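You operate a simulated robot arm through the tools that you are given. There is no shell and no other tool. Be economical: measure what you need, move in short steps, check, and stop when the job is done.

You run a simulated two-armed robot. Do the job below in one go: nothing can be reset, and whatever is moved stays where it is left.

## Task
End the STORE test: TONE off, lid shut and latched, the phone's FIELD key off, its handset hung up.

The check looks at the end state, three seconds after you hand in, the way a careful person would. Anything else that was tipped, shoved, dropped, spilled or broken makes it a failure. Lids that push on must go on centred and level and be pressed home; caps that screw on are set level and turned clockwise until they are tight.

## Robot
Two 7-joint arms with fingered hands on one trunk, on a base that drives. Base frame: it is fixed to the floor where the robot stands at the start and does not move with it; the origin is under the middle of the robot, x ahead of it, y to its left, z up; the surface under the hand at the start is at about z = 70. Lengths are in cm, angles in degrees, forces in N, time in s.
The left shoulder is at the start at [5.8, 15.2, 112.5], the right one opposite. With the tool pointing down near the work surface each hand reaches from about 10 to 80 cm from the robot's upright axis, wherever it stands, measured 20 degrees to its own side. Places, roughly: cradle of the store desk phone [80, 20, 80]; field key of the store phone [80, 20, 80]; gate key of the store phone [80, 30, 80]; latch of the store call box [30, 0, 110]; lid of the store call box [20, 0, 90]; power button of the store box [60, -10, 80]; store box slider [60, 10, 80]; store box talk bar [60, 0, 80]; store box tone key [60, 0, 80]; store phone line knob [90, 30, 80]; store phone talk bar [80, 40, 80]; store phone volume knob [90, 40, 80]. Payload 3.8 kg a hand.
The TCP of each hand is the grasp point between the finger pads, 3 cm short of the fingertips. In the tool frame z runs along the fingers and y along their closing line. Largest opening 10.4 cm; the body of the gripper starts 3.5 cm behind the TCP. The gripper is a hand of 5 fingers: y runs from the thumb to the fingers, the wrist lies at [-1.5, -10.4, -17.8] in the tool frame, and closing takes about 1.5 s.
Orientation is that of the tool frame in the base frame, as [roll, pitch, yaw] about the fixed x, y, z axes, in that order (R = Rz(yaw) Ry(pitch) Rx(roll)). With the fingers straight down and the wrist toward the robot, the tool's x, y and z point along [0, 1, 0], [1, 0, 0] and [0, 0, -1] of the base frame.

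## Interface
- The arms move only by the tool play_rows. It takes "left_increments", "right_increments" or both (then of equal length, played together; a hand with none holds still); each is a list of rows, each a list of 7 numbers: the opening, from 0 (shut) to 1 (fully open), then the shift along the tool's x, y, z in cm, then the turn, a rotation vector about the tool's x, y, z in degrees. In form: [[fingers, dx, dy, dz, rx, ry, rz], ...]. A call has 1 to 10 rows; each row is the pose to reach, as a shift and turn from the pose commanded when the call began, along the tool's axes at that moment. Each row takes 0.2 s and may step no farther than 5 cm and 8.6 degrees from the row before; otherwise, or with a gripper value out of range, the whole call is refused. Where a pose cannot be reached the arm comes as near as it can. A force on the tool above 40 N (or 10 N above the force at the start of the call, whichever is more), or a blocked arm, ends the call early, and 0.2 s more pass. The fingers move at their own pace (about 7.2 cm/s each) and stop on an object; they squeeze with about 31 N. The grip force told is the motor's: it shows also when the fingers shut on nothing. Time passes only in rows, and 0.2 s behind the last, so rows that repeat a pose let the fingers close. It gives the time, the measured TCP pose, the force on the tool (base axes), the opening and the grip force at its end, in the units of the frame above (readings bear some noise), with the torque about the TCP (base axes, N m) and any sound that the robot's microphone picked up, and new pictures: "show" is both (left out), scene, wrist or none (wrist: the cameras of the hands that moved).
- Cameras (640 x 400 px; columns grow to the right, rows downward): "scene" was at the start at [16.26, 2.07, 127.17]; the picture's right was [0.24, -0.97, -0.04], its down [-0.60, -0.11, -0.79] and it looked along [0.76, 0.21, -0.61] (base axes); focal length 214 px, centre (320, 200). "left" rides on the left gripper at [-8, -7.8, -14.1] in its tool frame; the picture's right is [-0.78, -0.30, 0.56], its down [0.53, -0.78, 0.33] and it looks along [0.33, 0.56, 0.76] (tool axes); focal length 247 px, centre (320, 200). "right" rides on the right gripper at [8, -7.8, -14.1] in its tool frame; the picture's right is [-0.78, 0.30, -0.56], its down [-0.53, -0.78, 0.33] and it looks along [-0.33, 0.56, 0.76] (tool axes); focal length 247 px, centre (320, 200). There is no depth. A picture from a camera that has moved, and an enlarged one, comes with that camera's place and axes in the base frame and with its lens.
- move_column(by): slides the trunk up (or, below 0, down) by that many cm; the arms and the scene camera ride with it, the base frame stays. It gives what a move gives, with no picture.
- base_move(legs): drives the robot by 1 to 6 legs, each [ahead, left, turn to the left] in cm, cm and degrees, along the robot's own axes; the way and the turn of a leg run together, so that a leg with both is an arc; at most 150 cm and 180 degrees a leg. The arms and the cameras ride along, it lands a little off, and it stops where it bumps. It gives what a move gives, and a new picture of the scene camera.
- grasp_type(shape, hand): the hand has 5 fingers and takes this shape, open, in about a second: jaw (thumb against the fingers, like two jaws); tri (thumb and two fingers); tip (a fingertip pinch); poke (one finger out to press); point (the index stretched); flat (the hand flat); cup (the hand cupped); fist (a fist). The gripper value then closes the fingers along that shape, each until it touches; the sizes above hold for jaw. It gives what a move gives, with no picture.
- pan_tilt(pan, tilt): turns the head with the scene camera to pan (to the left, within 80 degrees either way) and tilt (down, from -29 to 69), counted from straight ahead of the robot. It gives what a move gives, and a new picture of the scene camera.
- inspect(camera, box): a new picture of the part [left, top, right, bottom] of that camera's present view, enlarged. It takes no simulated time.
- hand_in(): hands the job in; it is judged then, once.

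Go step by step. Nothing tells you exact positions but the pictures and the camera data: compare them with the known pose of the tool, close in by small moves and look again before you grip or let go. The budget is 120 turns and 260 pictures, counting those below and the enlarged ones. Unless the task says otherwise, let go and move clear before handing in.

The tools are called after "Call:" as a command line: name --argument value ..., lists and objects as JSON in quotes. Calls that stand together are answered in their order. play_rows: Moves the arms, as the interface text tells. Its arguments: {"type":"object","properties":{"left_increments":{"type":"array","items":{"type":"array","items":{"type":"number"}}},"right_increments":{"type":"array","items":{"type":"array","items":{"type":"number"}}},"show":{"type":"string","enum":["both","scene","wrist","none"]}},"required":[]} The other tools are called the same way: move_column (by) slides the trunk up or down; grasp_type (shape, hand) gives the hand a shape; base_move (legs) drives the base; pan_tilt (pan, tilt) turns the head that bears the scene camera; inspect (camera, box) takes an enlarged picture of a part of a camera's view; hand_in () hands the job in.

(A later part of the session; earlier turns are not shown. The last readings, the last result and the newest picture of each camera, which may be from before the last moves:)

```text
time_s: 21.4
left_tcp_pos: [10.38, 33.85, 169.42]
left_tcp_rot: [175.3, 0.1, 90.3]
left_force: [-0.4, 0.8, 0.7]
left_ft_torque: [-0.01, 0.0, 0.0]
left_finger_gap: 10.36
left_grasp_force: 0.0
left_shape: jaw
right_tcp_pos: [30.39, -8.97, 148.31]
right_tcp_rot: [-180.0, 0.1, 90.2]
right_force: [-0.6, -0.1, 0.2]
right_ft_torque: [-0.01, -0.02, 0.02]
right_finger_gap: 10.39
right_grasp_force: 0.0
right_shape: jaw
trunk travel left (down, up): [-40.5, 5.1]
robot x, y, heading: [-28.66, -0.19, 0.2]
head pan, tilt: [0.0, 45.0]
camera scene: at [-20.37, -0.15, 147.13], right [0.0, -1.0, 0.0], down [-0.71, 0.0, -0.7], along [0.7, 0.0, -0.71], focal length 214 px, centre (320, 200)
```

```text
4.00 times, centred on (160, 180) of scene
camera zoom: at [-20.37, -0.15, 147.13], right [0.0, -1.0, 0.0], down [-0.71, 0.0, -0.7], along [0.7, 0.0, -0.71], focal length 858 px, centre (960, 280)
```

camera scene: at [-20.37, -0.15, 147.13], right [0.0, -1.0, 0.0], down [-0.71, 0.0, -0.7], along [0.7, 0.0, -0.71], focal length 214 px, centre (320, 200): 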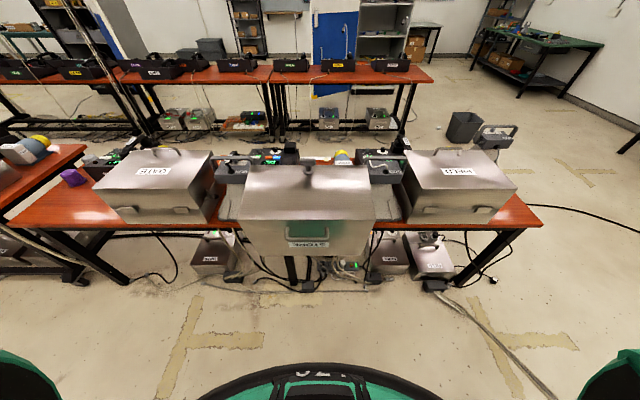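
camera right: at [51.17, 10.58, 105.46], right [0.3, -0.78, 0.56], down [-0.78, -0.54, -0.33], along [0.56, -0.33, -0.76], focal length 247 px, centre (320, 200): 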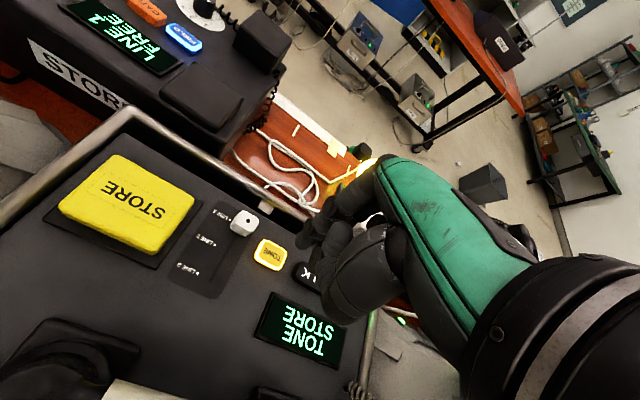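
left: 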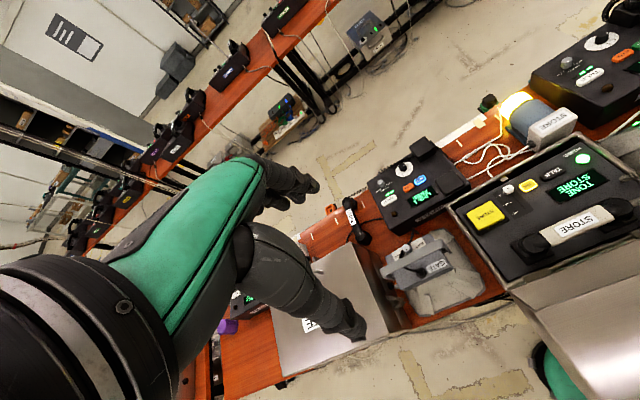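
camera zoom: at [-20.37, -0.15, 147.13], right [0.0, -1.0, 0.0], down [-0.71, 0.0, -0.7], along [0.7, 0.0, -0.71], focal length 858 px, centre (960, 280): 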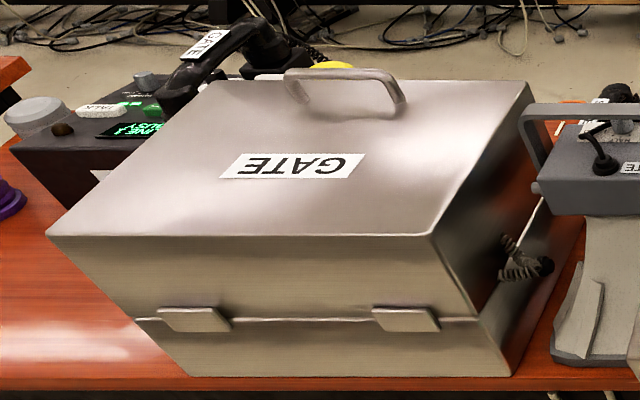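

Handle bar of the lid is about [12.4, 3.3, 99], along y, facing me. I'll shift left so the right shoulder faces the handle, lower the trunk a bit, and use a three-finger grip.

Call:
base_move --legs '[[0, 16, 0]]'

Call:
move_column --by -8

Call:
grasp_type --hand "right" --shape "tri"

Call:
pan_tilt --pan -15 --tilt 40

```text
time_s: 22.9
left_tcp_pos: [10.42, 49.19, 169.42]
left_tcp_rot: [175.3, -0.1, 90.1]
left_force: [0.4, -0.6, -0.8]
left_ft_torque: [0.04, -0.02, -0.01]
left_finger_gap: 10.39
left_grasp_force: 0.1
left_shape: jaw
right_tcp_pos: [30.25, 6.15, 148.18]
right_tcp_rot: [-180.0, -0.2, 90.1]
right_force: [-1.0, 0.2, -0.5]
right_ft_torque: [0.03, 0.0, -0.02]
right_finger_gap: 10.38
right_grasp_force: 0.2
right_shape: jaw
trunk travel left (down, up): [-40.5, 5.1]
robot x, y, heading: [-28.82, 15.77, 0.1]
head pan, tilt: [0.0, 45.0]
camera scene: at [-20.37, 15.21, 147.12], right [0.0, -1.0, 0.0], down [-0.71, 0.0, -0.7], along [0.7, 0.0, -0.71], focal length 214 px, centre (320, 200)
```

scene: 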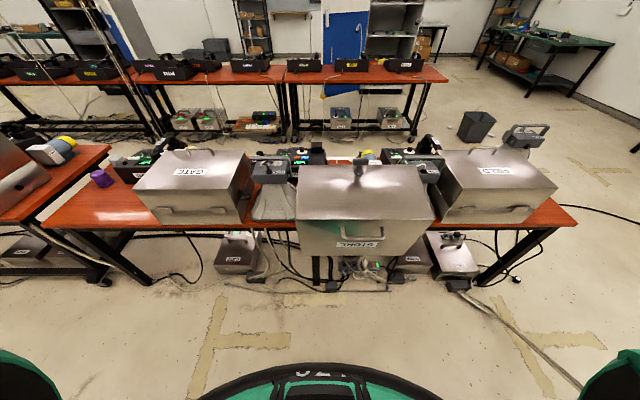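

```text
time_s: 24.0
left_tcp_pos: [10.48, 49.56, 161.41]
left_tcp_rot: [175.3, 0.1, 90.0]
left_force: [-0.4, -0.6, 0.4]
left_ft_torque: [-0.01, -0.02, 0.0]
left_finger_gap: 10.34
left_grasp_force: 0.1
left_shape: jaw
right_tcp_pos: [30.36, 6.55, 140.23]
right_tcp_rot: [-180.0, -0.1, 90.0]
right_force: [0.7, -0.1, 0.3]
right_ft_torque: [-0.01, -0.03, 0.0]
right_finger_gap: 10.4
right_grasp_force: 0.0
right_shape: jaw
trunk travel left (down, up): [-32.5, 13.1]
robot x, y, heading: [-29.0, 15.9, -0.1]
head pan, tilt: [0.0, 45.0]
```

```text
time_s: 24.9
left_tcp_pos: [10.36, 49.48, 161.3]
left_tcp_rot: [175.2, 0.1, 90.1]
left_force: [-0.3, -0.9, -0.4]
left_ft_torque: [0.0, 0.01, -0.01]
left_finger_gap: 10.36
left_grasp_force: 0.0
left_shape: jaw
right_tcp_pos: [30.34, 6.56, 140.21]
right_tcp_rot: [-179.9, 0.0, 90.0]
right_force: [-0.3, -0.1, 1.3]
right_ft_torque: [-0.01, -0.01, -0.02]
right_finger_gap: 10.39
right_grasp_force: 0.1
right_shape: tri
trunk travel left (down, up): [-32.5, 13.1]
robot x, y, heading: [-29.05, 15.78, 0.1]
head pan, tilt: [0.0, 45.0]
```

```text
time_s: 25.7
left_tcp_pos: [10.5, 49.51, 161.33]
left_tcp_rot: [175.4, 0.1, 90.1]
left_force: [0.2, -0.2, -0.5]
left_ft_torque: [0.03, 0.01, 0.01]
left_finger_gap: 10.37
left_grasp_force: 0.1
left_shape: jaw
right_tcp_pos: [30.31, 6.61, 140.28]
right_tcp_rot: [179.9, 0.0, 90.0]
right_force: [-0.7, -0.4, 0.4]
right_ft_torque: [-0.03, 0.01, -0.02]
right_finger_gap: 10.39
right_grasp_force: 0.0
right_shape: tri
trunk travel left (down, up): [-32.5, 13.1]
robot x, y, heading: [-29.04, 15.69, -0.3]
head pan, tilt: [-15.0, 40.0]
camera scene: at [-18.58, 13.42, 139.26], right [-0.26, -0.97, 0.01], down [-0.66, 0.17, -0.74], along [0.71, -0.2, -0.68], focal length 214 px, centre (320, 200)
```

scene: 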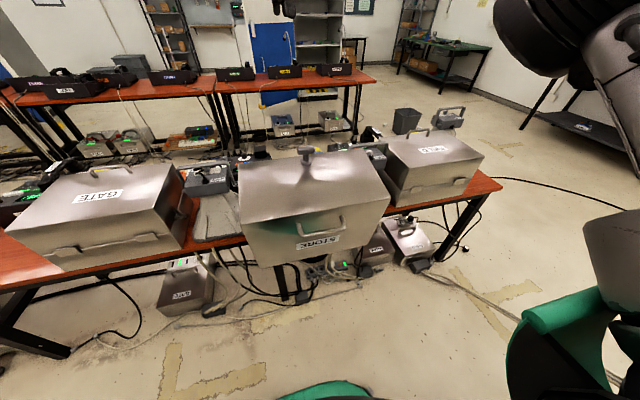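

Call:
inspect --camera "scene" --box '[230, 140, 400, 270]'

```text
3.08 times, centred on (315, 205) of scene
camera zoom: at [-18.58, 13.42, 139.26], right [-0.26, -0.97, 0.01], down [-0.66, 0.17, -0.74], along [0.71, -0.2, -0.68], focal length 660 px, centre (335, 185)
```

zoom: 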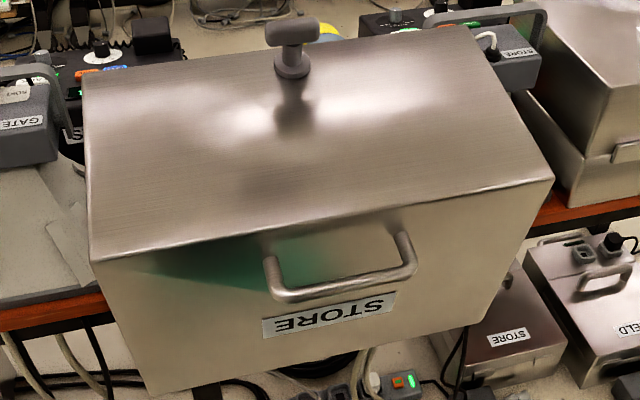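

Refined: handle bar near [13, 3.4, 98]. I bring the right hand back in front of the lid, tilting it forward 50°.

Call:
play_rows --right_increments '[[1, -0.4, -3.5, 2, -7.1, 0, 0], [1, -0.9, -7, 4, -14.2, 0, 0], [1, -1.3, -10.5, 6, -21.4, 0, 0], [1, -1.8, -14, 8, -28.5, 0, 0], [1, -2.2, -17.5, 10, -35.7, 0, 0], [1, -2.7, -21, 12, -42.8, 0, 0], [1, -3.2, -24.5, 14, -50, 0, 0], [1, -3.2, -24.5, 14, -50, 0, 0]]'

```text
time_s: 27.5
left_tcp_pos: [10.38, 49.44, 161.44]
left_tcp_rot: [175.4, 0.1, 90.1]
left_force: [-0.6, -0.2, 0.1]
left_ft_torque: [0.02, 0.03, 0.01]
left_finger_gap: 10.37
left_grasp_force: 0.1
left_shape: jaw
right_tcp_pos: [13.05, 9.03, 129.52]
right_tcp_rot: [130.0, -0.1, 90.0]
right_force: [0.2, -0.5, 0.3]
right_ft_torque: [0.0, -0.01, 0.01]
right_finger_gap: 10.39
right_grasp_force: 0.1
right_shape: tri
right hand out of reach, approached as far as the arm can: row 6, 7, 8
trunk travel left (down, up): [-32.5, 13.1]
robot x, y, heading: [-28.75, 15.91, 0.0]
head pan, tilt: [-15.0, 40.0]
camera scene: at [-18.66, 13.35, 139.27], right [-0.26, -0.97, 0.01], down [-0.66, 0.17, -0.74], along [0.71, -0.2, -0.68], focal length 214 px, centre (320, 200)
camera right: at [-2.82, 17.09, 132.67], right [-0.24, -0.78, 0.58], down [-0.24, -0.53, -0.81], along [0.94, -0.34, -0.06], focal length 247 px, centre (320, 200)
```

scene: 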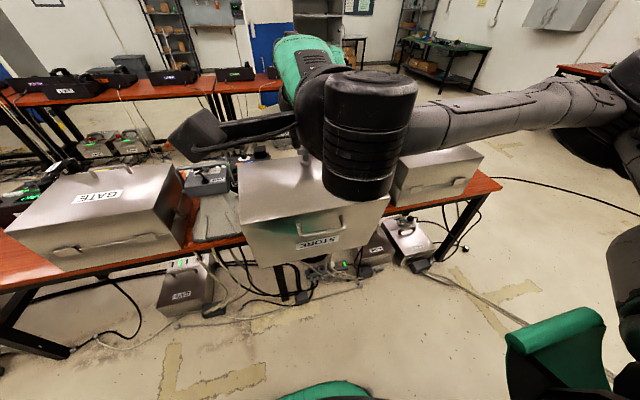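
right: 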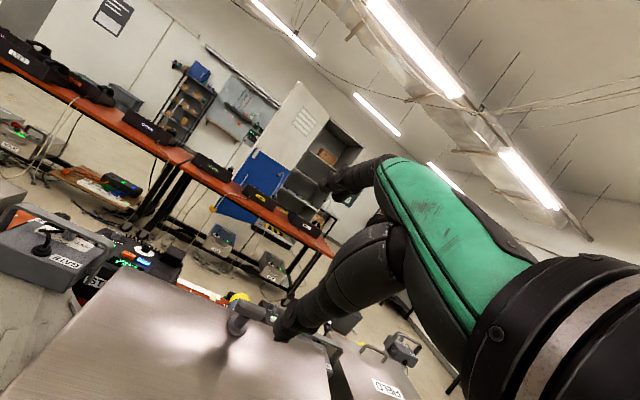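

That pose is too close to the body for the arm; I back the base 14 cm.

Call:
base_move --legs '[[-14, 0, 0]]'

Call:
play_rows --right_increments '[[1, -2.8, -1.5, 0, 0, 0, 0], [1, -5.6, -5, 2, 0, 0, 0], [1, -5.6, -8.5, 4.5, 0, 0, 0]]'

```text
time_s: 28.8
left_tcp_pos: [-3.36, 49.48, 161.12]
left_tcp_rot: [175.5, 0.0, 90.0]
left_force: [0.1, -0.2, 0.4]
left_ft_torque: [0.01, 0.03, -0.01]
left_finger_gap: 10.37
left_grasp_force: 0.1
left_shape: jaw
right_tcp_pos: [-0.84, 9.02, 129.4]
right_tcp_rot: [130.2, -0.1, 89.9]
right_force: [0.3, -0.4, 0.5]
right_ft_torque: [0.01, 0.02, 0.04]
right_finger_gap: 10.41
right_grasp_force: 0.1
right_shape: tri
trunk travel left (down, up): [-32.5, 13.1]
robot x, y, heading: [-42.85, 15.51, 0.0]
head pan, tilt: [-15.0, 40.0]
camera scene: at [-32.53, 13.38, 139.23], right [-0.26, -0.97, 0.01], down [-0.66, 0.17, -0.73], along [0.71, -0.2, -0.68], focal length 214 px, centre (320, 200)
```

scene: 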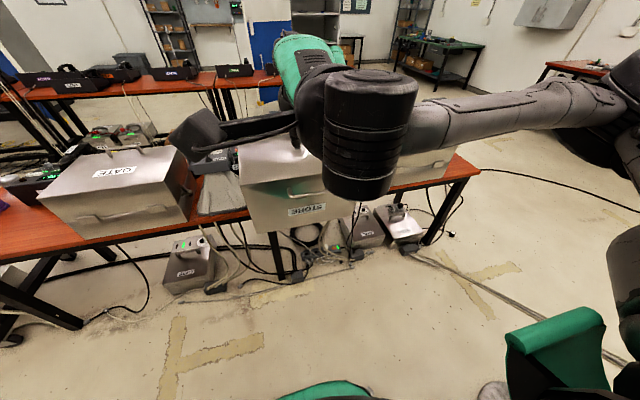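

```text
time_s: 29.6
left_tcp_pos: [-3.84, 50.42, 161.18]
left_tcp_rot: [175.2, 0.4, 90.0]
left_force: [-0.5, 0.3, 0.2]
left_ft_torque: [-0.07, -0.04, -0.05]
left_finger_gap: 10.36
left_grasp_force: 0.1
left_shape: jaw
right_tcp_pos: [1.93, 6.57, 119.47]
right_tcp_rot: [129.7, 0.1, 90.2]
right_force: [0.1, -0.4, -0.2]
right_ft_torque: [-0.03, -0.05, 0.0]
right_finger_gap: 10.42
right_grasp_force: 0.1
right_shape: tri
right hand out of reach, approached as far as the arm can: row 1, 2, 3
trunk travel left (down, up): [-32.5, 13.1]
robot x, y, heading: [-42.9, 15.58, -0.0]
head pan, tilt: [-15.0, 40.0]
camera scene: at [-33.0, 13.98, 139.29], right [-0.26, -0.97, 0.02], down [-0.65, 0.16, -0.74], along [0.71, -0.2, -0.67], focal length 214 px, centre (320, 200)
camera right: at [-13.98, 14.48, 122.6], right [-0.24, -0.78, 0.58], down [-0.24, -0.54, -0.81], along [0.94, -0.33, -0.06], focal length 247 px, centre (320, 200)
```

scene: 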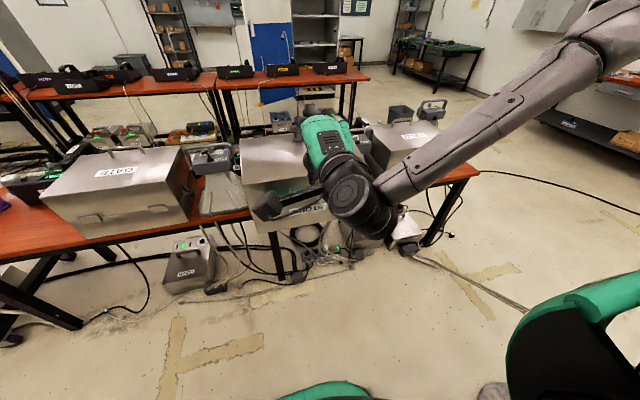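
right: 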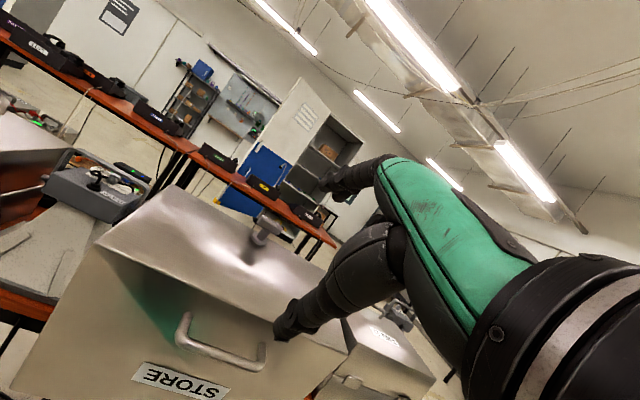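

The hand is coming into reach. I close the fingers part way and move to a standoff in front of the handle.

Call:
play_rows --right_increments '[[0.45, -0.8, -2.4, 3.8, 0, 0, 0], [0.45, -1.6, -4.8, 7.6, 0, 0, 0], [0.45, -2.4, -7.1, 11.4, 0, 0, 0], [0.45, -3.2, -9.4, 14.5, 0, 0, 0], [0.45, -3.2, -9.4, 14.5, 0, 0, 0]]'

Call:
inspect --camera "right" --box '[180, 140, 420, 330]'

```text
time_s: 30.8
left_tcp_pos: [-3.78, 49.53, 161.46]
left_tcp_rot: [175.4, 0.1, 90.1]
left_force: [-0.1, 0.6, 0.0]
left_ft_torque: [0.02, -0.03, 0.01]
left_finger_gap: 10.37
left_grasp_force: 0.0
left_shape: jaw
right_tcp_pos: [5.26, 10.38, 108.79]
right_tcp_rot: [130.2, 0.0, 89.5]
right_force: [0.4, -0.3, 0.5]
right_ft_torque: [0.01, -0.02, 0.0]
right_finger_gap: 4.73
right_grasp_force: 0.2
right_shape: tri
right hand out of reach, approached as far as the arm can: row 1, 2, 3, 4, 5
trunk travel left (down, up): [-32.5, 13.1]
robot x, y, heading: [-43.31, 15.43, -0.2]
head pan, tilt: [-15.0, 40.0]
camera scene: at [-32.82, 13.42, 139.27], right [-0.26, -0.97, 0.01], down [-0.66, 0.17, -0.74], along [0.71, -0.2, -0.68], focal length 214 px, centre (320, 200)
camera right: at [-10.54, 18.46, 111.98], right [-0.24, -0.77, 0.59], down [-0.25, -0.53, -0.81], along [0.94, -0.34, -0.07], focal length 247 px, centre (320, 200)
```

scene: 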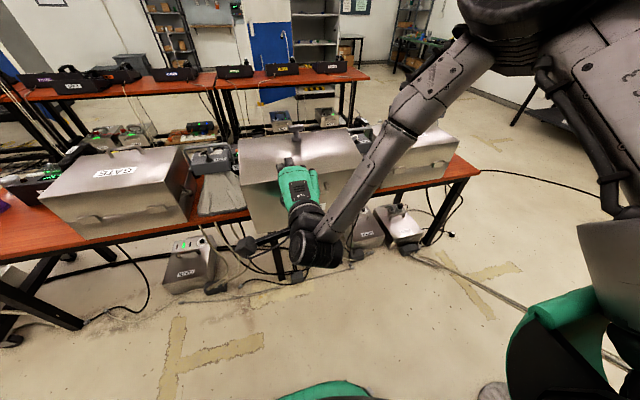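
right: 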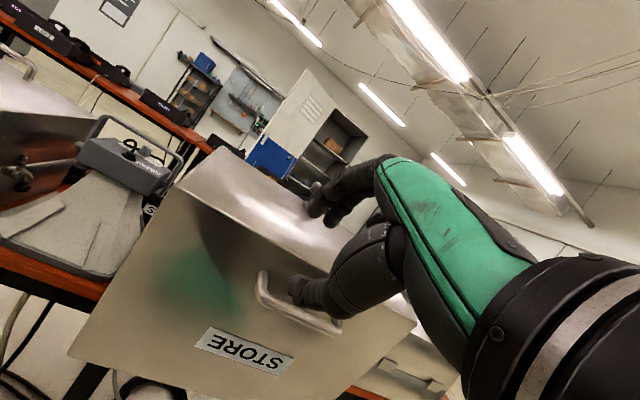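

```text
2.11 times, centred on (300, 235) of right
camera zoom: at [-10.54, 18.46, 111.98], right [-0.24, -0.77, 0.59], down [-0.25, -0.53, -0.81], along [0.94, -0.34, -0.07], focal length 520 px, centre (362, 126)
```

zoom: 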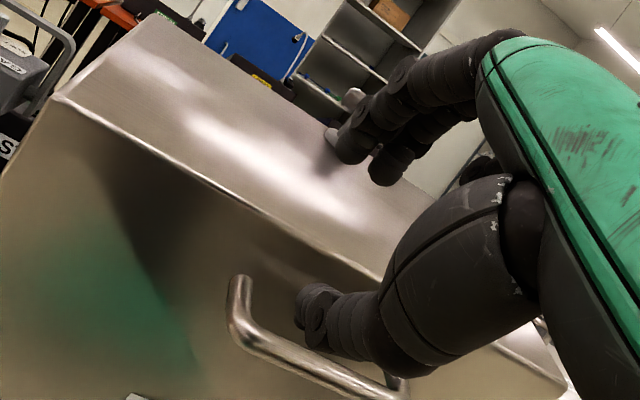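

The arm is too folded for this; I back another 12 cm while the hand is clear, keeping it in front of the lid.

Call:
base_move --legs '[[-13, 0, 0]]'

Call:
play_rows --right_increments '[[0.45, -2.5, 0, 3.5, 0, 0, 0], [0.45, -4.7, 1.5, 6, 0, 0, 0], [0.45, -7, 2.5, 8.5, 0, 0, 0], [0.45, -7, 2.5, 8.5, 0, 0, 0]]'

```text
time_s: 32.3
left_tcp_pos: [-14.74, 49.83, 161.1]
left_tcp_rot: [175.8, 0.2, 90.2]
left_force: [0.9, 0.8, 0.5]
left_ft_torque: [-0.03, 0.03, 0.01]
left_finger_gap: 10.39
left_grasp_force: 0.1
left_shape: jaw
right_tcp_pos: [-6.1, 10.67, 108.54]
right_tcp_rot: [130.6, 0.0, 89.8]
right_force: [-0.3, -0.4, 0.2]
right_ft_torque: [-0.02, 0.0, 0.04]
right_finger_gap: 4.71
right_grasp_force: 0.0
right_shape: tri
trunk travel left (down, up): [-32.5, 13.1]
robot x, y, heading: [-55.2, 15.81, 0.1]
head pan, tilt: [-15.0, 40.0]
stopped in leg 1: the robot was blocked; the commanded pose is now the measured one
camera scene: at [-44.0, 13.66, 139.22], right [-0.26, -0.97, 0.01], down [-0.66, 0.17, -0.73], along [0.71, -0.2, -0.68], focal length 214 px, centre (320, 200)
```

scene: 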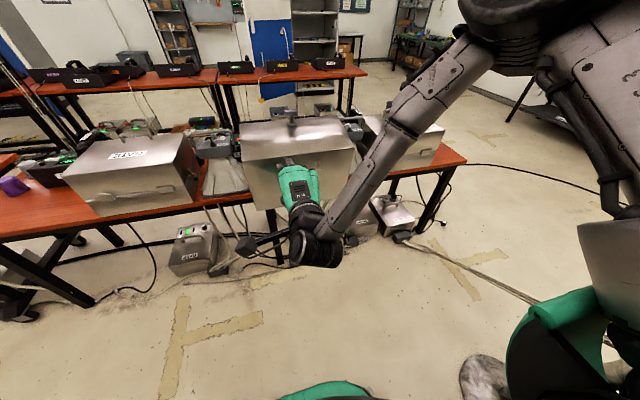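

```text
time_s: 33.3
left_tcp_pos: [-14.66, 50.0, 161.04]
left_tcp_rot: [175.8, 0.2, 90.4]
left_force: [0.7, 0.1, 0.0]
left_ft_torque: [-0.03, 0.01, -0.01]
left_finger_gap: 10.38
left_grasp_force: 0.0
left_shape: jaw
right_tcp_pos: [-1.02, 11.65, 108.88]
right_tcp_rot: [130.8, 0.1, 89.5]
right_force: [-0.2, -0.4, -0.4]
right_ft_torque: [0.01, -0.03, 0.01]
right_finger_gap: 4.7
right_grasp_force: 0.0
right_shape: tri
right hand out of reach, approached as far as the arm can: row 1, 2, 3, 4
trunk travel left (down, up): [-32.5, 13.1]
robot x, y, heading: [-55.18, 16.21, 0.2]
head pan, tilt: [-15.0, 40.0]
camera scene: at [-43.89, 13.71, 139.19], right [-0.26, -0.97, 0.01], down [-0.66, 0.16, -0.73], along [0.7, -0.2, -0.68], focal length 214 px, centre (320, 200)
camera right: at [-16.83, 19.77, 112.14], right [-0.24, -0.77, 0.59], down [-0.26, -0.53, -0.81], along [0.94, -0.34, -0.08], focal length 247 px, centre (320, 200)
```

scene: 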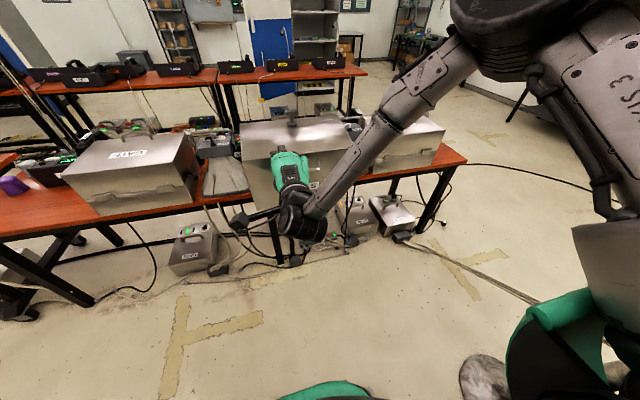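
right: 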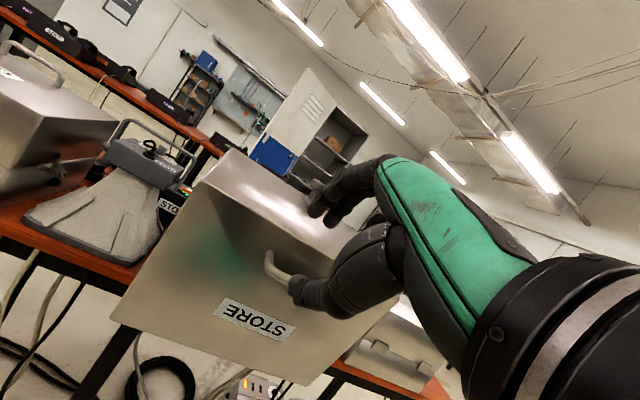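

The base bumped something behind, so no more backing. The arm wants the hand nearer the midline, so I shift right 12 cm and retry.

Call:
base_move --legs '[[3, -13, 0]]'

Call:
play_rows --right_increments '[[0.45, 1.6, -0.5, 1.5, 0, 0, 0], [0.45, 3.3, -1, 3, 0, 0, 0], [0.45, 5, -1, 3.5, 0, 0, 0], [0.45, 5, -1, 3.5, 0, 0, 0]]'

```text
time_s: 34.2
left_tcp_pos: [-13.71, 47.68, 161.14]
left_tcp_rot: [175.2, 0.3, 88.6]
left_force: [0.3, 0.2, -0.4]
left_ft_torque: [-0.03, 0.01, -0.01]
left_finger_gap: 10.38
left_grasp_force: 0.0
left_shape: jaw
right_tcp_pos: [-0.94, 8.84, 109.33]
right_tcp_rot: [130.2, 0.2, 88.0]
right_force: [0.6, 0.8, 0.3]
right_ft_torque: [-0.01, -0.04, 0.0]
right_finger_gap: 4.66
right_grasp_force: 0.1
right_shape: tri
trunk travel left (down, up): [-32.5, 13.1]
robot x, y, heading: [-53.46, 14.14, -1.4]
head pan, tilt: [-15.0, 40.0]
stopped in leg 1: the robot was blocked; the commanded pose is now the measured one
camera scene: at [-43.89, 12.24, 139.29], right [-0.29, -0.96, 0.01], down [-0.65, 0.18, -0.74], along [0.7, -0.22, -0.68], focal length 214 px, centre (320, 200)
```

scene: 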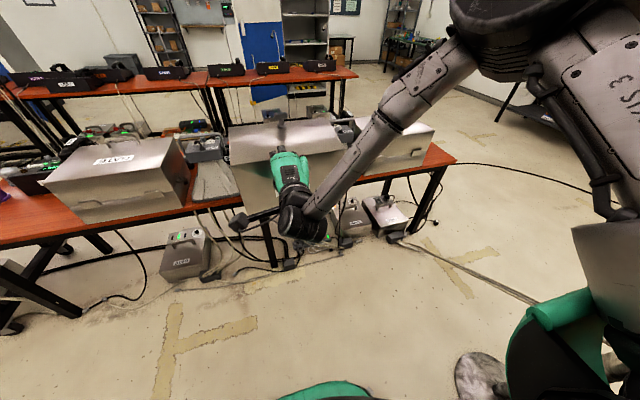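

```text
time_s: 35.2
left_tcp_pos: [-13.54, 47.04, 161.22]
left_tcp_rot: [175.4, 0.2, 88.5]
left_force: [-0.9, 0.6, -0.2]
left_ft_torque: [0.01, -0.02, 0.0]
left_finger_gap: 10.39
left_grasp_force: 0.0
left_shape: jaw
right_tcp_pos: [1.32, 13.46, 106.08]
right_tcp_rot: [130.3, 0.0, 87.7]
right_force: [-0.6, -0.3, 0.3]
right_ft_torque: [0.05, 0.04, -0.03]
right_finger_gap: 4.68
right_grasp_force: 0.1
right_shape: tri
trunk travel left (down, up): [-32.5, 13.1]
robot x, y, heading: [-54.23, 14.54, -1.7]
head pan, tilt: [-15.0, 40.0]
camera scene: at [-43.75, 11.77, 139.26], right [-0.29, -0.96, 0.01], down [-0.65, 0.19, -0.74], along [0.7, -0.22, -0.68], focal length 214 px, centre (320, 200)
camera right: at [-14.18, 22.03, 109.39], right [-0.26, -0.77, 0.59], down [-0.27, -0.52, -0.81], along [0.93, -0.37, -0.07], focal length 247 px, centre (320, 200)
```

scene: 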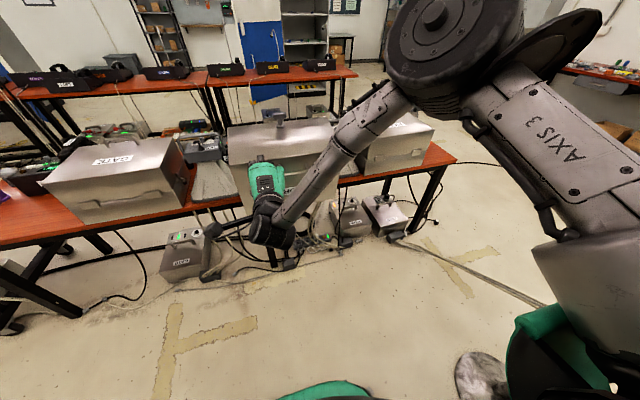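
right: 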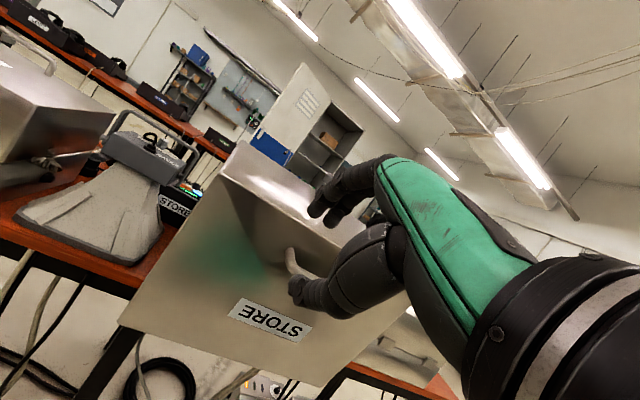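

Something stands behind-right of the robot, so I leave it alone: raise the hand, drive forward, then shift right where the floor is known free.

Call:
play_rows --right_increments '[[0.45, 0, 3.4, -2.9, 0, 0, 0], [0.45, 0, 6.8, -5.8, 0, 0, 0], [0.45, 0, 10.2, -8.7, 0, 0, 0], [0.45, 0, 13.6, -11.5, 0, 0, 0], [0.45, 0, 17, -14.3, 0, 0, 0], [0.45, 0, 20, -17, 0, 0, 0]]' --show "none"

Call:
base_move --legs '[[10, 0, 1.7], [0, -11.5, 0]]'

```text
time_s: 36.6
left_tcp_pos: [-13.58, 47.14, 161.18]
left_tcp_rot: [175.5, 0.2, 88.5]
left_force: [0.1, 0.2, -0.9]
left_ft_torque: [-0.01, 0.01, -0.01]
left_finger_gap: 10.37
left_grasp_force: 0.1
left_shape: jaw
right_tcp_pos: [1.34, 13.2, 132.53]
right_tcp_rot: [130.4, 0.1, 87.8]
right_force: [-0.2, 0.1, 0.1]
right_ft_torque: [-0.02, -0.01, -0.01]
right_finger_gap: 4.68
right_grasp_force: 0.1
right_shape: tri
trunk travel left (down, up): [-32.5, 13.1]
robot x, y, heading: [-53.75, 14.18, -1.8]
head pan, tilt: [-15.0, 40.0]
```

```text
time_s: 38.6
left_tcp_pos: [-4.28, 37.71, 161.1]
left_tcp_rot: [175.5, 0.4, 90.2]
left_force: [0.0, -0.5, -0.6]
left_ft_torque: [-0.02, 0.03, -0.02]
left_finger_gap: 10.38
left_grasp_force: 0.0
left_shape: jaw
right_tcp_pos: [11.62, 4.1, 132.38]
right_tcp_rot: [130.4, 0.2, 89.7]
right_force: [0.7, -0.6, 0.5]
right_ft_torque: [-0.01, 0.03, -0.03]
right_finger_gap: 4.72
right_grasp_force: 0.0
right_shape: tri
trunk travel left (down, up): [-32.5, 13.1]
robot x, y, heading: [-43.89, 3.34, 0.0]
head pan, tilt: [-15.0, 40.0]
camera scene: at [-33.41, 1.32, 139.25], right [-0.26, -0.97, 0.02], down [-0.66, 0.16, -0.74], along [0.71, -0.2, -0.68], focal length 214 px, centre (320, 200)
```

scene: 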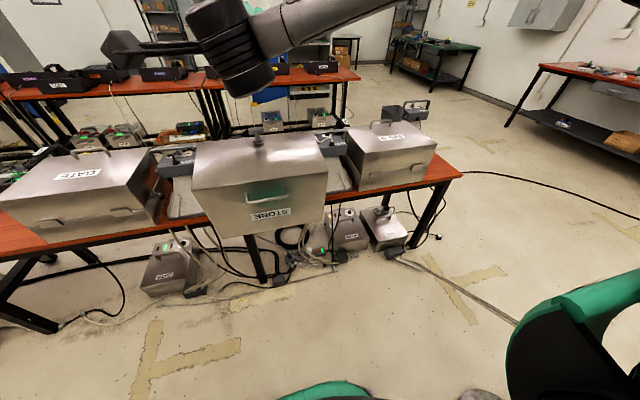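

Free now. I lower the hand to the standoff in front of the handle.

Call:
play_rows --right_increments '[[0.45, -0.4, -4.2, -0.4, 0, 0, 0], [0.45, -0.7, -8.4, -0.7, 0, 0, 0], [0.45, -0.7, -12.2, 2.5, 0, 0, 0], [0.45, -0.7, -16, 5.7, 0, 0, 0], [0.45, -0.7, -19.9, 8.9, 0, 0, 0], [0.45, -0.7, -23.8, 12.1, 0, 0, 0], [0.45, -0.7, -23.8, 12.1, 0, 0, 0]]'

Call:
inspect --camera "right" --box '[180, 160, 400, 330]'

```text
refused: row 5 steps farther than a row can; nothing moved
```

```text
2.35 times, centred on (290, 245) of right
camera zoom: at [-4.17, 12.3, 135.56], right [-0.24, -0.77, 0.59], down [-0.25, -0.54, -0.81], along [0.94, -0.34, -0.07], focal length 581 px, centre (391, 94)
```

zoom: 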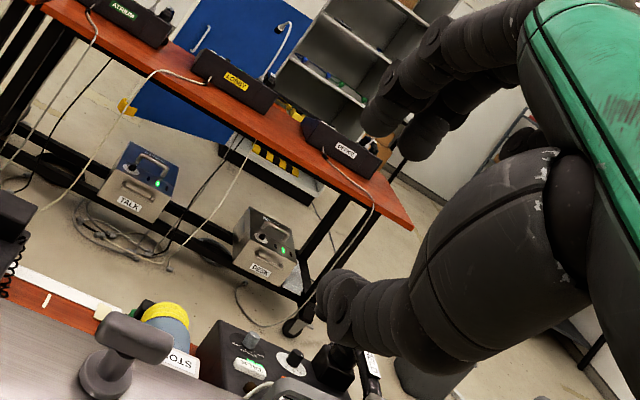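

Call:
play_rows --right_increments '[[0.45, -0.4, -4.2, -0.4, 0, 0, 0], [0.45, -0.7, -8.4, -0.7, 0, 0, 0], [0.45, -0.7, -11.5, 1.8, 0, 0, 0], [0.45, -0.7, -14.6, 4.4, 0, 0, 0], [0.45, -0.7, -17.7, 7, 0, 0, 0], [0.45, -0.7, -20.8, 9.6, 0, 0, 0], [0.45, -0.7, -23.8, 12.1, 0, 0, 0], [0.45, -0.7, -23.8, 12.1, 0, 0, 0]]'

Call:
inspect --camera "right" --box '[180, 160, 400, 330]'

```text
time_s: 40.4
left_tcp_pos: [-4.54, 37.27, 161.28]
left_tcp_rot: [175.3, 0.3, 90.3]
left_force: [-0.7, -0.2, 0.3]
left_ft_torque: [0.0, 0.0, -0.02]
left_finger_gap: 10.36
left_grasp_force: 0.2
left_shape: jaw
right_tcp_pos: [5.45, 3.24, 106.55]
right_tcp_rot: [130.3, 0.0, 89.6]
right_force: [0.1, 0.5, -0.3]
right_ft_torque: [0.03, 0.02, 0.0]
right_finger_gap: 4.7
right_grasp_force: 0.1
right_shape: tri
trunk travel left (down, up): [-32.5, 13.1]
robot x, y, heading: [-43.87, 3.46, 0.1]
head pan, tilt: [-15.0, 40.0]
camera scene: at [-33.59, 0.93, 139.27], right [-0.26, -0.97, 0.01], down [-0.66, 0.17, -0.74], along [0.71, -0.2, -0.68], focal length 214 px, centre (320, 200)
camera right: at [-10.28, 11.33, 109.67], right [-0.24, -0.77, 0.59], down [-0.25, -0.53, -0.81], along [0.94, -0.34, -0.07], focal length 247 px, centre (320, 200)
```

scene: 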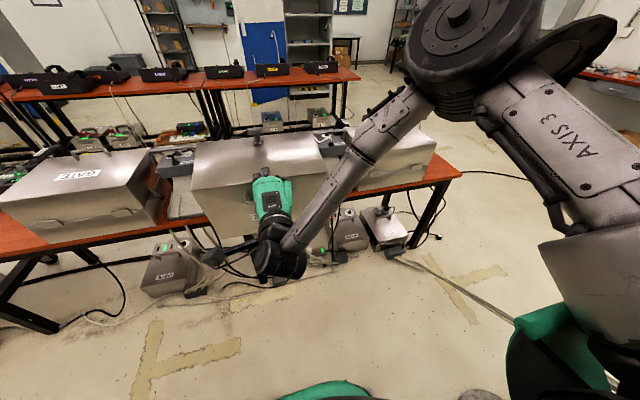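
right: 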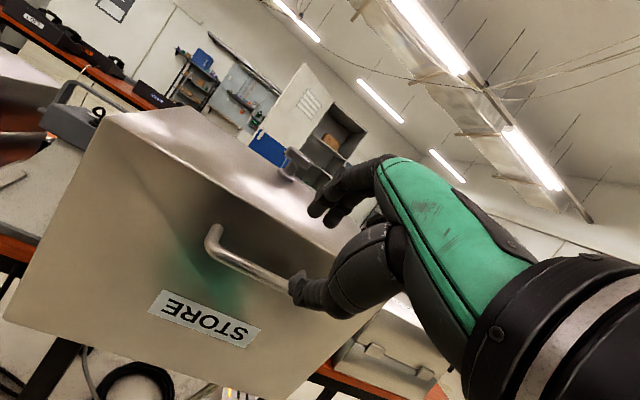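

```text
2.35 times, centred on (290, 245) of right
camera zoom: at [-10.28, 11.33, 109.67], right [-0.24, -0.77, 0.59], down [-0.25, -0.53, -0.81], along [0.94, -0.34, -0.07], focal length 581 px, centre (391, 94)
```

zoom: 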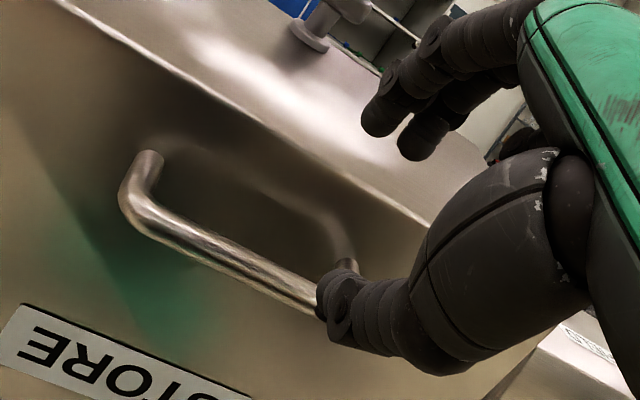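

Good: the pose is reached and the handle lines up. I approach along the finger direction in steps.

Call:
play_rows --right_increments '[[0.45, 0, -1.6, 2, 0, 0, 0], [0.45, 0, -1.6, 5, 0, 0, 0], [0.45, 0, -1.6, 7.5, 0, 0, 0], [0.45, 0, -1.6, 7.5, 0, 0, 0]]' --show "none"

Call:
inspect --camera "right" --box '[180, 140, 400, 330]'

Call:
inspect --camera "scene" --box '[180, 120, 360, 260]'

```text
time_s: 41.4
left_tcp_pos: [-4.56, 37.33, 161.29]
left_tcp_rot: [175.5, 0.2, 90.3]
left_force: [0.4, 0.4, -1.1]
left_ft_torque: [0.0, 0.04, 0.02]
left_finger_gap: 10.41
left_grasp_force: 0.0
left_shape: jaw
right_tcp_pos: [9.86, 3.62, 100.91]
right_tcp_rot: [130.5, 0.0, 89.4]
right_force: [0.2, 0.9, 0.5]
right_ft_torque: [0.04, -0.01, 0.01]
right_finger_gap: 4.71
right_grasp_force: 0.0
right_shape: tri
right hand out of reach, approached as far as the arm can: row 3, 4
trunk travel left (down, up): [-32.5, 13.1]
robot x, y, heading: [-44.33, 3.22, 0.2]
head pan, tilt: [-15.0, 40.0]
```

```text
2.11 times, centred on (290, 235) of right
camera zoom: at [-5.92, 11.83, 104.17], right [-0.24, -0.77, 0.59], down [-0.26, -0.53, -0.81], along [0.94, -0.35, -0.07], focal length 520 px, centre (383, 126)
```

zoom: 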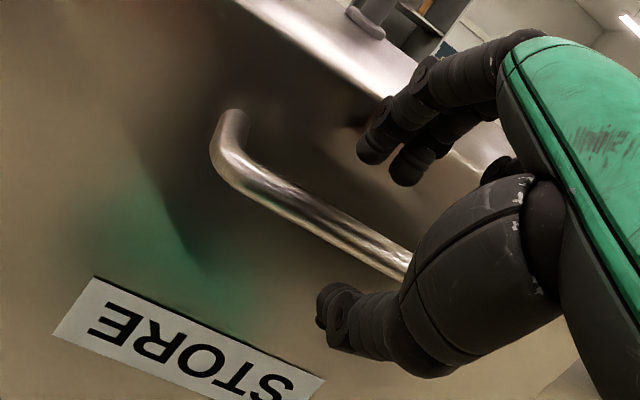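

```text
2.86 times, centred on (270, 190) of scene
camera zoom: at [-33.6, 0.97, 139.27], right [-0.26, -0.97, 0.01], down [-0.66, 0.16, -0.74], along [0.71, -0.2, -0.68], focal length 613 px, centre (463, 229)
```

zoom: 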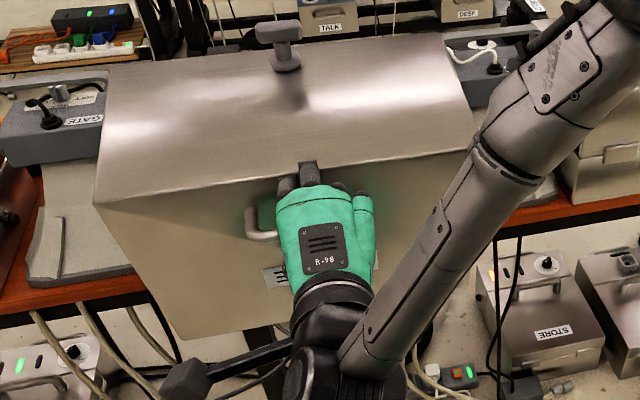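

Fingers are close but the arm is near a limit; I back off, lower the trunk 12 cm and re-approach.

Call:
play_rows --right_increments '[[0.45, 0, 0, -3, 0, 0, 0], [0.45, 0, 0, -6, 0, 0, 0], [0.45, 0, 3, -8.5, 0, 0, 0], [0.45, 0, 6, -11, 0, 0, 0], [0.45, 0, 9.2, -13.7, 0, 0, 0]]' --show "none"

Call:
move_column --by -12

```text
time_s: 42.6
left_tcp_pos: [-4.68, 37.16, 161.33]
left_tcp_rot: [175.4, 0.2, 90.3]
left_force: [-0.8, -1.3, 0.7]
left_ft_torque: [0.01, -0.04, 0.04]
left_finger_gap: 10.41
left_grasp_force: 0.0
left_shape: jaw
right_tcp_pos: [5.16, 3.59, 116.44]
right_tcp_rot: [130.2, 0.0, 89.7]
right_force: [-0.7, -0.9, 0.1]
right_ft_torque: [0.01, 0.01, -0.03]
right_finger_gap: 4.7
right_grasp_force: 0.1
right_shape: tri
trunk travel left (down, up): [-32.5, 13.1]
robot x, y, heading: [-43.87, 3.31, 0.1]
head pan, tilt: [-15.0, 40.0]
```

```text
time_s: 44.1
left_tcp_pos: [-4.63, 37.27, 149.35]
left_tcp_rot: [175.4, 0.2, 90.3]
left_force: [0.7, -0.1, 0.2]
left_ft_torque: [0.0, -0.02, -0.01]
left_finger_gap: 10.4
left_grasp_force: 0.1
left_shape: jaw
right_tcp_pos: [5.44, 3.67, 104.61]
right_tcp_rot: [130.3, 0.0, 89.6]
right_force: [0.5, 0.2, 0.7]
right_ft_torque: [0.02, 0.0, -0.01]
right_finger_gap: 4.72
right_grasp_force: 0.1
right_shape: tri
trunk travel left (down, up): [-20.5, 25.1]
robot x, y, heading: [-44.13, 3.29, -0.1]
head pan, tilt: [-15.0, 40.0]
```

Call:
play_rows --right_increments '[[0.45, -0.2, -0.2, 3, 0, 0, 0], [0.45, -0.2, -0.2, 6, 0, 0, 0], [0.45, -0.2, -0.2, 8, 0, 0, 0], [0.45, -0.2, -0.2, 8, 0, 0, 0]]' --show "none"

Call:
inspect --camera "right" --box '[180, 140, 400, 330]'

Call:
inspect --camera "scene" --box '[180, 100, 360, 230]'

```text
time_s: 45.1
left_tcp_pos: [-4.59, 37.37, 149.23]
left_tcp_rot: [175.4, 0.2, 90.3]
left_force: [-0.3, 0.2, -0.6]
left_ft_torque: [-0.01, -0.01, 0.02]
left_finger_gap: 10.39
left_grasp_force: 0.1
left_shape: jaw
right_tcp_pos: [11.18, 3.41, 99.27]
right_tcp_rot: [130.3, 0.0, 89.7]
right_force: [-3.7, -0.5, 0.3]
right_ft_torque: [0.0, -0.12, -0.03]
right_finger_gap: 4.61
right_grasp_force: 0.1
right_shape: tri
trunk travel left (down, up): [-20.5, 25.1]
robot x, y, heading: [-43.77, 2.83, 0.2]
head pan, tilt: [-15.0, 40.0]
```

```text
2.11 times, centred on (290, 235) of right
camera zoom: at [-4.69, 11.52, 102.51], right [-0.24, -0.77, 0.59], down [-0.25, -0.53, -0.81], along [0.94, -0.34, -0.07], focal length 520 px, centre (383, 126)
```

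zoom: 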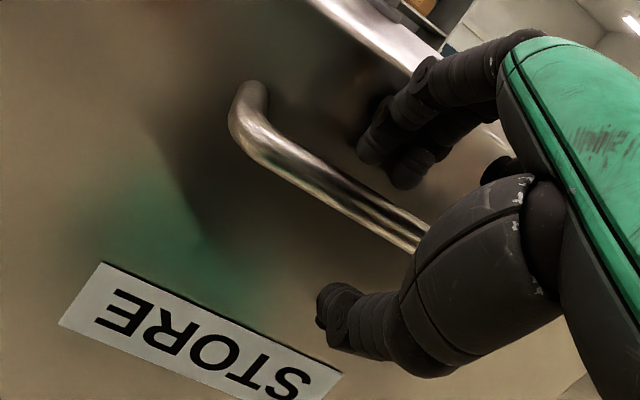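

```text
3.08 times, centred on (270, 165) of scene
camera zoom: at [-28.64, 0.98, 125.5], right [-0.25, -0.97, 0.04], down [-0.74, 0.16, -0.65], along [0.62, -0.2, -0.76], focal length 660 px, centre (474, 308)
```

zoom: 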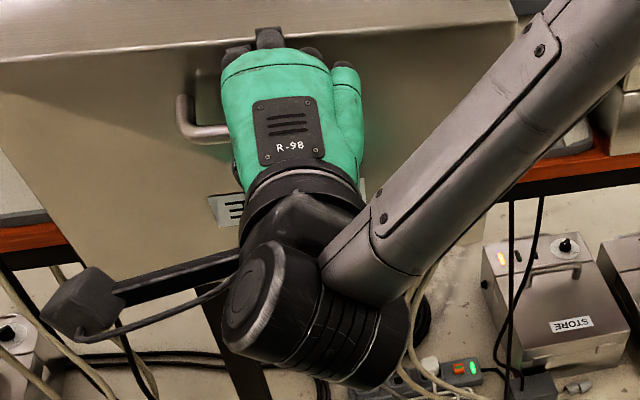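

The fingertips just touch the lid plate, the bar lies between fingers and thumb. I close around the bar loosely.

Call:
play_rows --right_increments '[[0.3, 0, 0, 0, 0, 0, 0], [0.2, 0, 0, 0, 0, 0, 0], [0.16, 0, 0, 0, 0, 0, 0], [0.16, 0, 0, 0, 0, 0, 0], [0.16, 0, 0, 0, 0, 0, 0]]' --show "none"

Call:
inspect --camera "right" --box '[180, 140, 400, 330]'

```text
time_s: 46.3
left_tcp_pos: [-4.48, 37.27, 149.23]
left_tcp_rot: [175.5, 0.2, 90.3]
left_force: [-0.2, -0.5, -1.0]
left_ft_torque: [-0.01, 0.0, -0.01]
left_finger_gap: 10.4
left_grasp_force: 0.0
left_shape: jaw
right_tcp_pos: [11.2, 3.38, 99.27]
right_tcp_rot: [130.4, 0.1, 89.5]
right_force: [-0.1, -0.2, 0.5]
right_ft_torque: [-0.01, 0.0, 0.02]
right_finger_gap: 1.69
right_grasp_force: 0.1
right_shape: tri
trunk travel left (down, up): [-20.5, 25.1]
robot x, y, heading: [-44.08, 3.09, 0.2]
head pan, tilt: [-15.0, 40.0]
```

```text
2.11 times, centred on (290, 235) of right
camera zoom: at [-4.62, 11.5, 102.52], right [-0.24, -0.77, 0.59], down [-0.25, -0.53, -0.81], along [0.94, -0.34, -0.07], focal length 520 px, centre (383, 126)
```

zoom: 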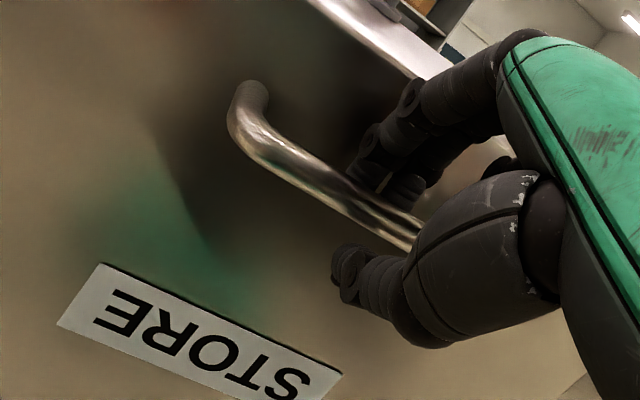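

Call:
play_rows --right_increments '[[0.08, 0, 0, 0, 0, 0, 0], [0.08, 0, 0, 0, 0, 0, 0], [0.08, 0, 0, 0, 0, 0, 0]]' --show "none"

Call:
inspect --camera "right" --box '[240, 160, 380, 280]'

```text
time_s: 47.1
left_tcp_pos: [-4.48, 37.24, 149.4]
left_tcp_rot: [175.4, 0.1, 90.2]
left_force: [-0.9, -0.7, -1.0]
left_ft_torque: [-0.01, -0.02, -0.01]
left_finger_gap: 10.39
left_grasp_force: 0.1
left_shape: jaw
right_tcp_pos: [11.22, 3.44, 99.35]
right_tcp_rot: [130.3, 0.0, 89.6]
right_force: [1.5, -0.8, 1.7]
right_ft_torque: [-0.01, -0.04, 0.02]
right_finger_gap: 0.89
right_grasp_force: 0.0
right_shape: tri
trunk travel left (down, up): [-20.5, 25.1]
robot x, y, heading: [-43.83, 3.35, -0.0]
head pan, tilt: [-15.0, 40.0]
```

```text
3.33 times, centred on (310, 220) of right
camera zoom: at [-4.6, 11.5, 102.52], right [-0.24, -0.77, 0.59], down [-0.25, -0.53, -0.81], along [0.94, -0.34, -0.07], focal length 823 px, centre (353, 133)
```

zoom: 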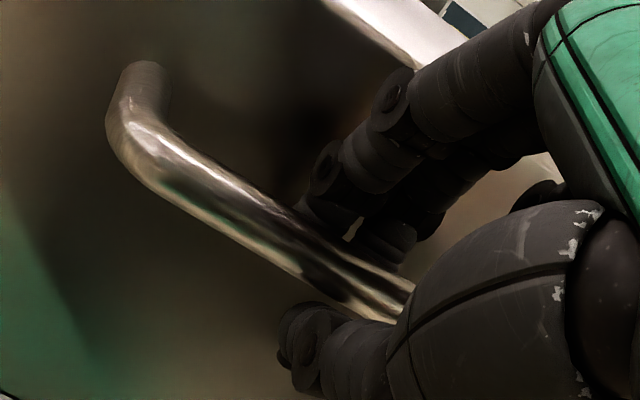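

The bar is caged. I lift along the lid's arc, with small steps, watching the force.

Call:
play_rows --right_increments '[[0.05, 0, 1.2, -0.1, 0, 0, 0], [0.05, 0, 2.4, -0.2, 0, 0, 0], [0.05, 0, 3.6, -0.25, 0, 0, 0], [0.05, 0, 4.7, -0.3, 0, 0, 0], [0.05, 0, 6.9, -0.18, 0, 0, 0]]'

```text
time_s: 48.3
left_tcp_pos: [-4.65, 37.2, 149.35]
left_tcp_rot: [175.4, 0.2, 90.3]
left_force: [-0.1, 0.2, -0.3]
left_ft_torque: [0.0, -0.01, 0.03]
left_finger_gap: 10.38
left_grasp_force: 0.1
left_shape: jaw
right_tcp_pos: [15.63, 3.5, 104.66]
right_tcp_rot: [130.2, -0.1, 89.7]
right_force: [-7.7, -0.6, -4.4]
right_ft_torque: [-0.01, 0.25, -0.01]
right_finger_gap: 0.57
right_grasp_force: 0.1
right_shape: tri
trunk travel left (down, up): [-20.5, 25.1]
robot x, y, heading: [-43.8, 3.43, -0.3]
head pan, tilt: [-15.0, 40.0]
camera scene: at [-28.66, 0.96, 125.51], right [-0.25, -0.97, 0.04], down [-0.74, 0.16, -0.65], along [0.62, -0.2, -0.76], focal length 214 px, centre (320, 200)
camera right: at [-0.25, 11.5, 107.96], right [-0.24, -0.77, 0.59], down [-0.25, -0.53, -0.81], along [0.94, -0.34, -0.07], focal length 247 px, centre (320, 200)
```

scene: 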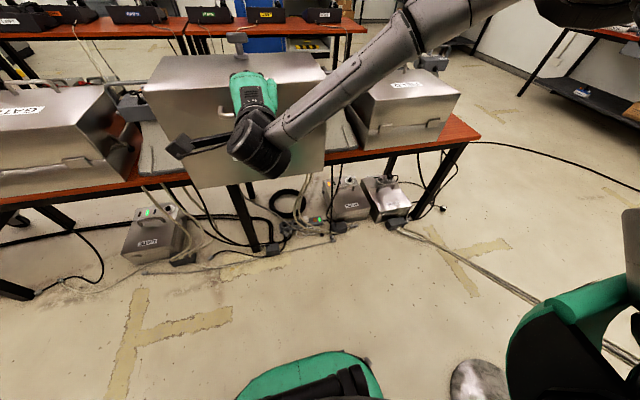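
right: 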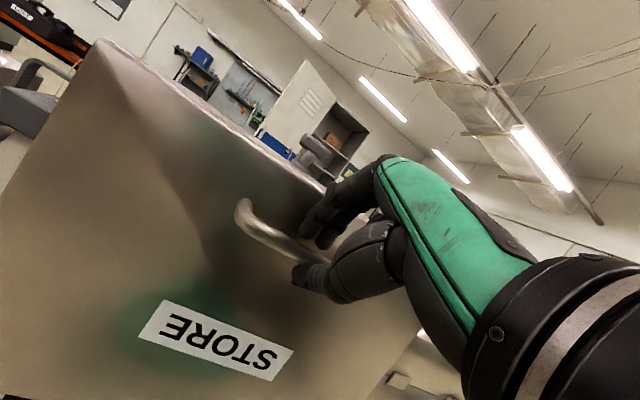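

The lid follows with low force. I continue along the arc.

Call:
play_rows --right_increments '[[0.05, 0, 1.65, 0.15, 0, 0, 0], [0.05, 0, 3.3, 0.36, 0, 0, 0], [0.05, 0, 5, 0.7, 0, 0, 0], [0.05, 0, 6.65, 1.08, 0, 0, 0], [0.05, 0, 8.2, 1.6, 0, 0, 0], [0.05, 0, 9.8, 2.2, 0, 0, 0], [0.05, 0, 11.4, 2.9, 0, 0, 0], [0.05, 0, 12.9, 3.7, 0, 0, 0]]'

```text
time_s: 50.1
left_tcp_pos: [-4.54, 37.23, 149.14]
left_tcp_rot: [175.4, 0.2, 90.3]
left_force: [0.2, -0.2, -0.5]
left_ft_torque: [0.0, 0.0, -0.02]
left_finger_gap: 10.42
left_grasp_force: 0.0
left_shape: jaw
right_tcp_pos: [26.99, 3.25, 112.19]
right_tcp_rot: [130.3, 0.1, 89.5]
right_force: [-3.6, 0.8, -3.6]
right_ft_torque: [0.04, 0.11, -0.01]
right_finger_gap: 0.54
right_grasp_force: 0.1
right_shape: tri
trunk travel left (down, up): [-20.5, 25.1]
robot x, y, heading: [-43.85, 3.33, 0.1]
head pan, tilt: [-15.0, 40.0]
camera scene: at [-28.52, 1.01, 125.49], right [-0.25, -0.97, 0.04], down [-0.74, 0.16, -0.65], along [0.62, -0.2, -0.76], focal length 214 px, centre (320, 200)
camera right: at [11.1, 11.38, 115.4], right [-0.24, -0.77, 0.59], down [-0.25, -0.53, -0.81], along [0.94, -0.34, -0.07], focal length 247 px, centre (320, 200)
```

scene: 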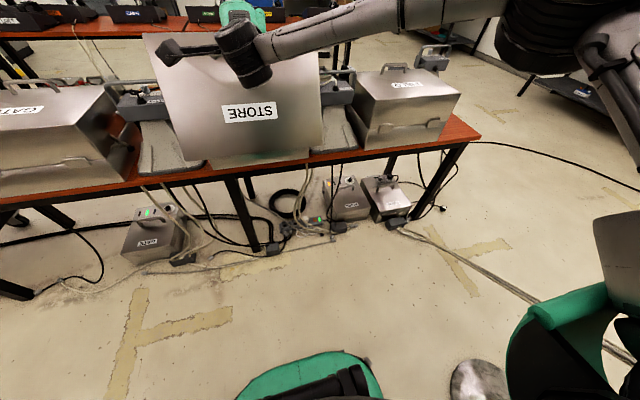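
right: 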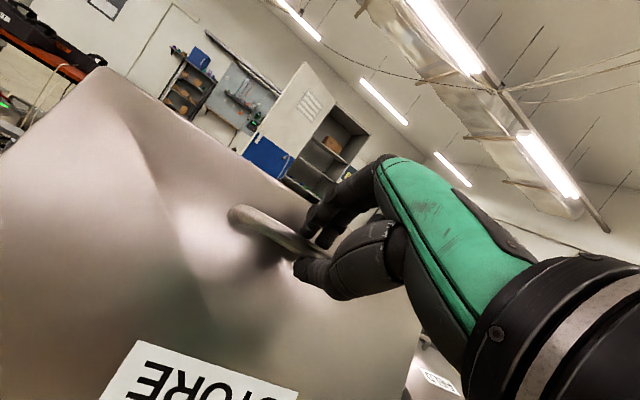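

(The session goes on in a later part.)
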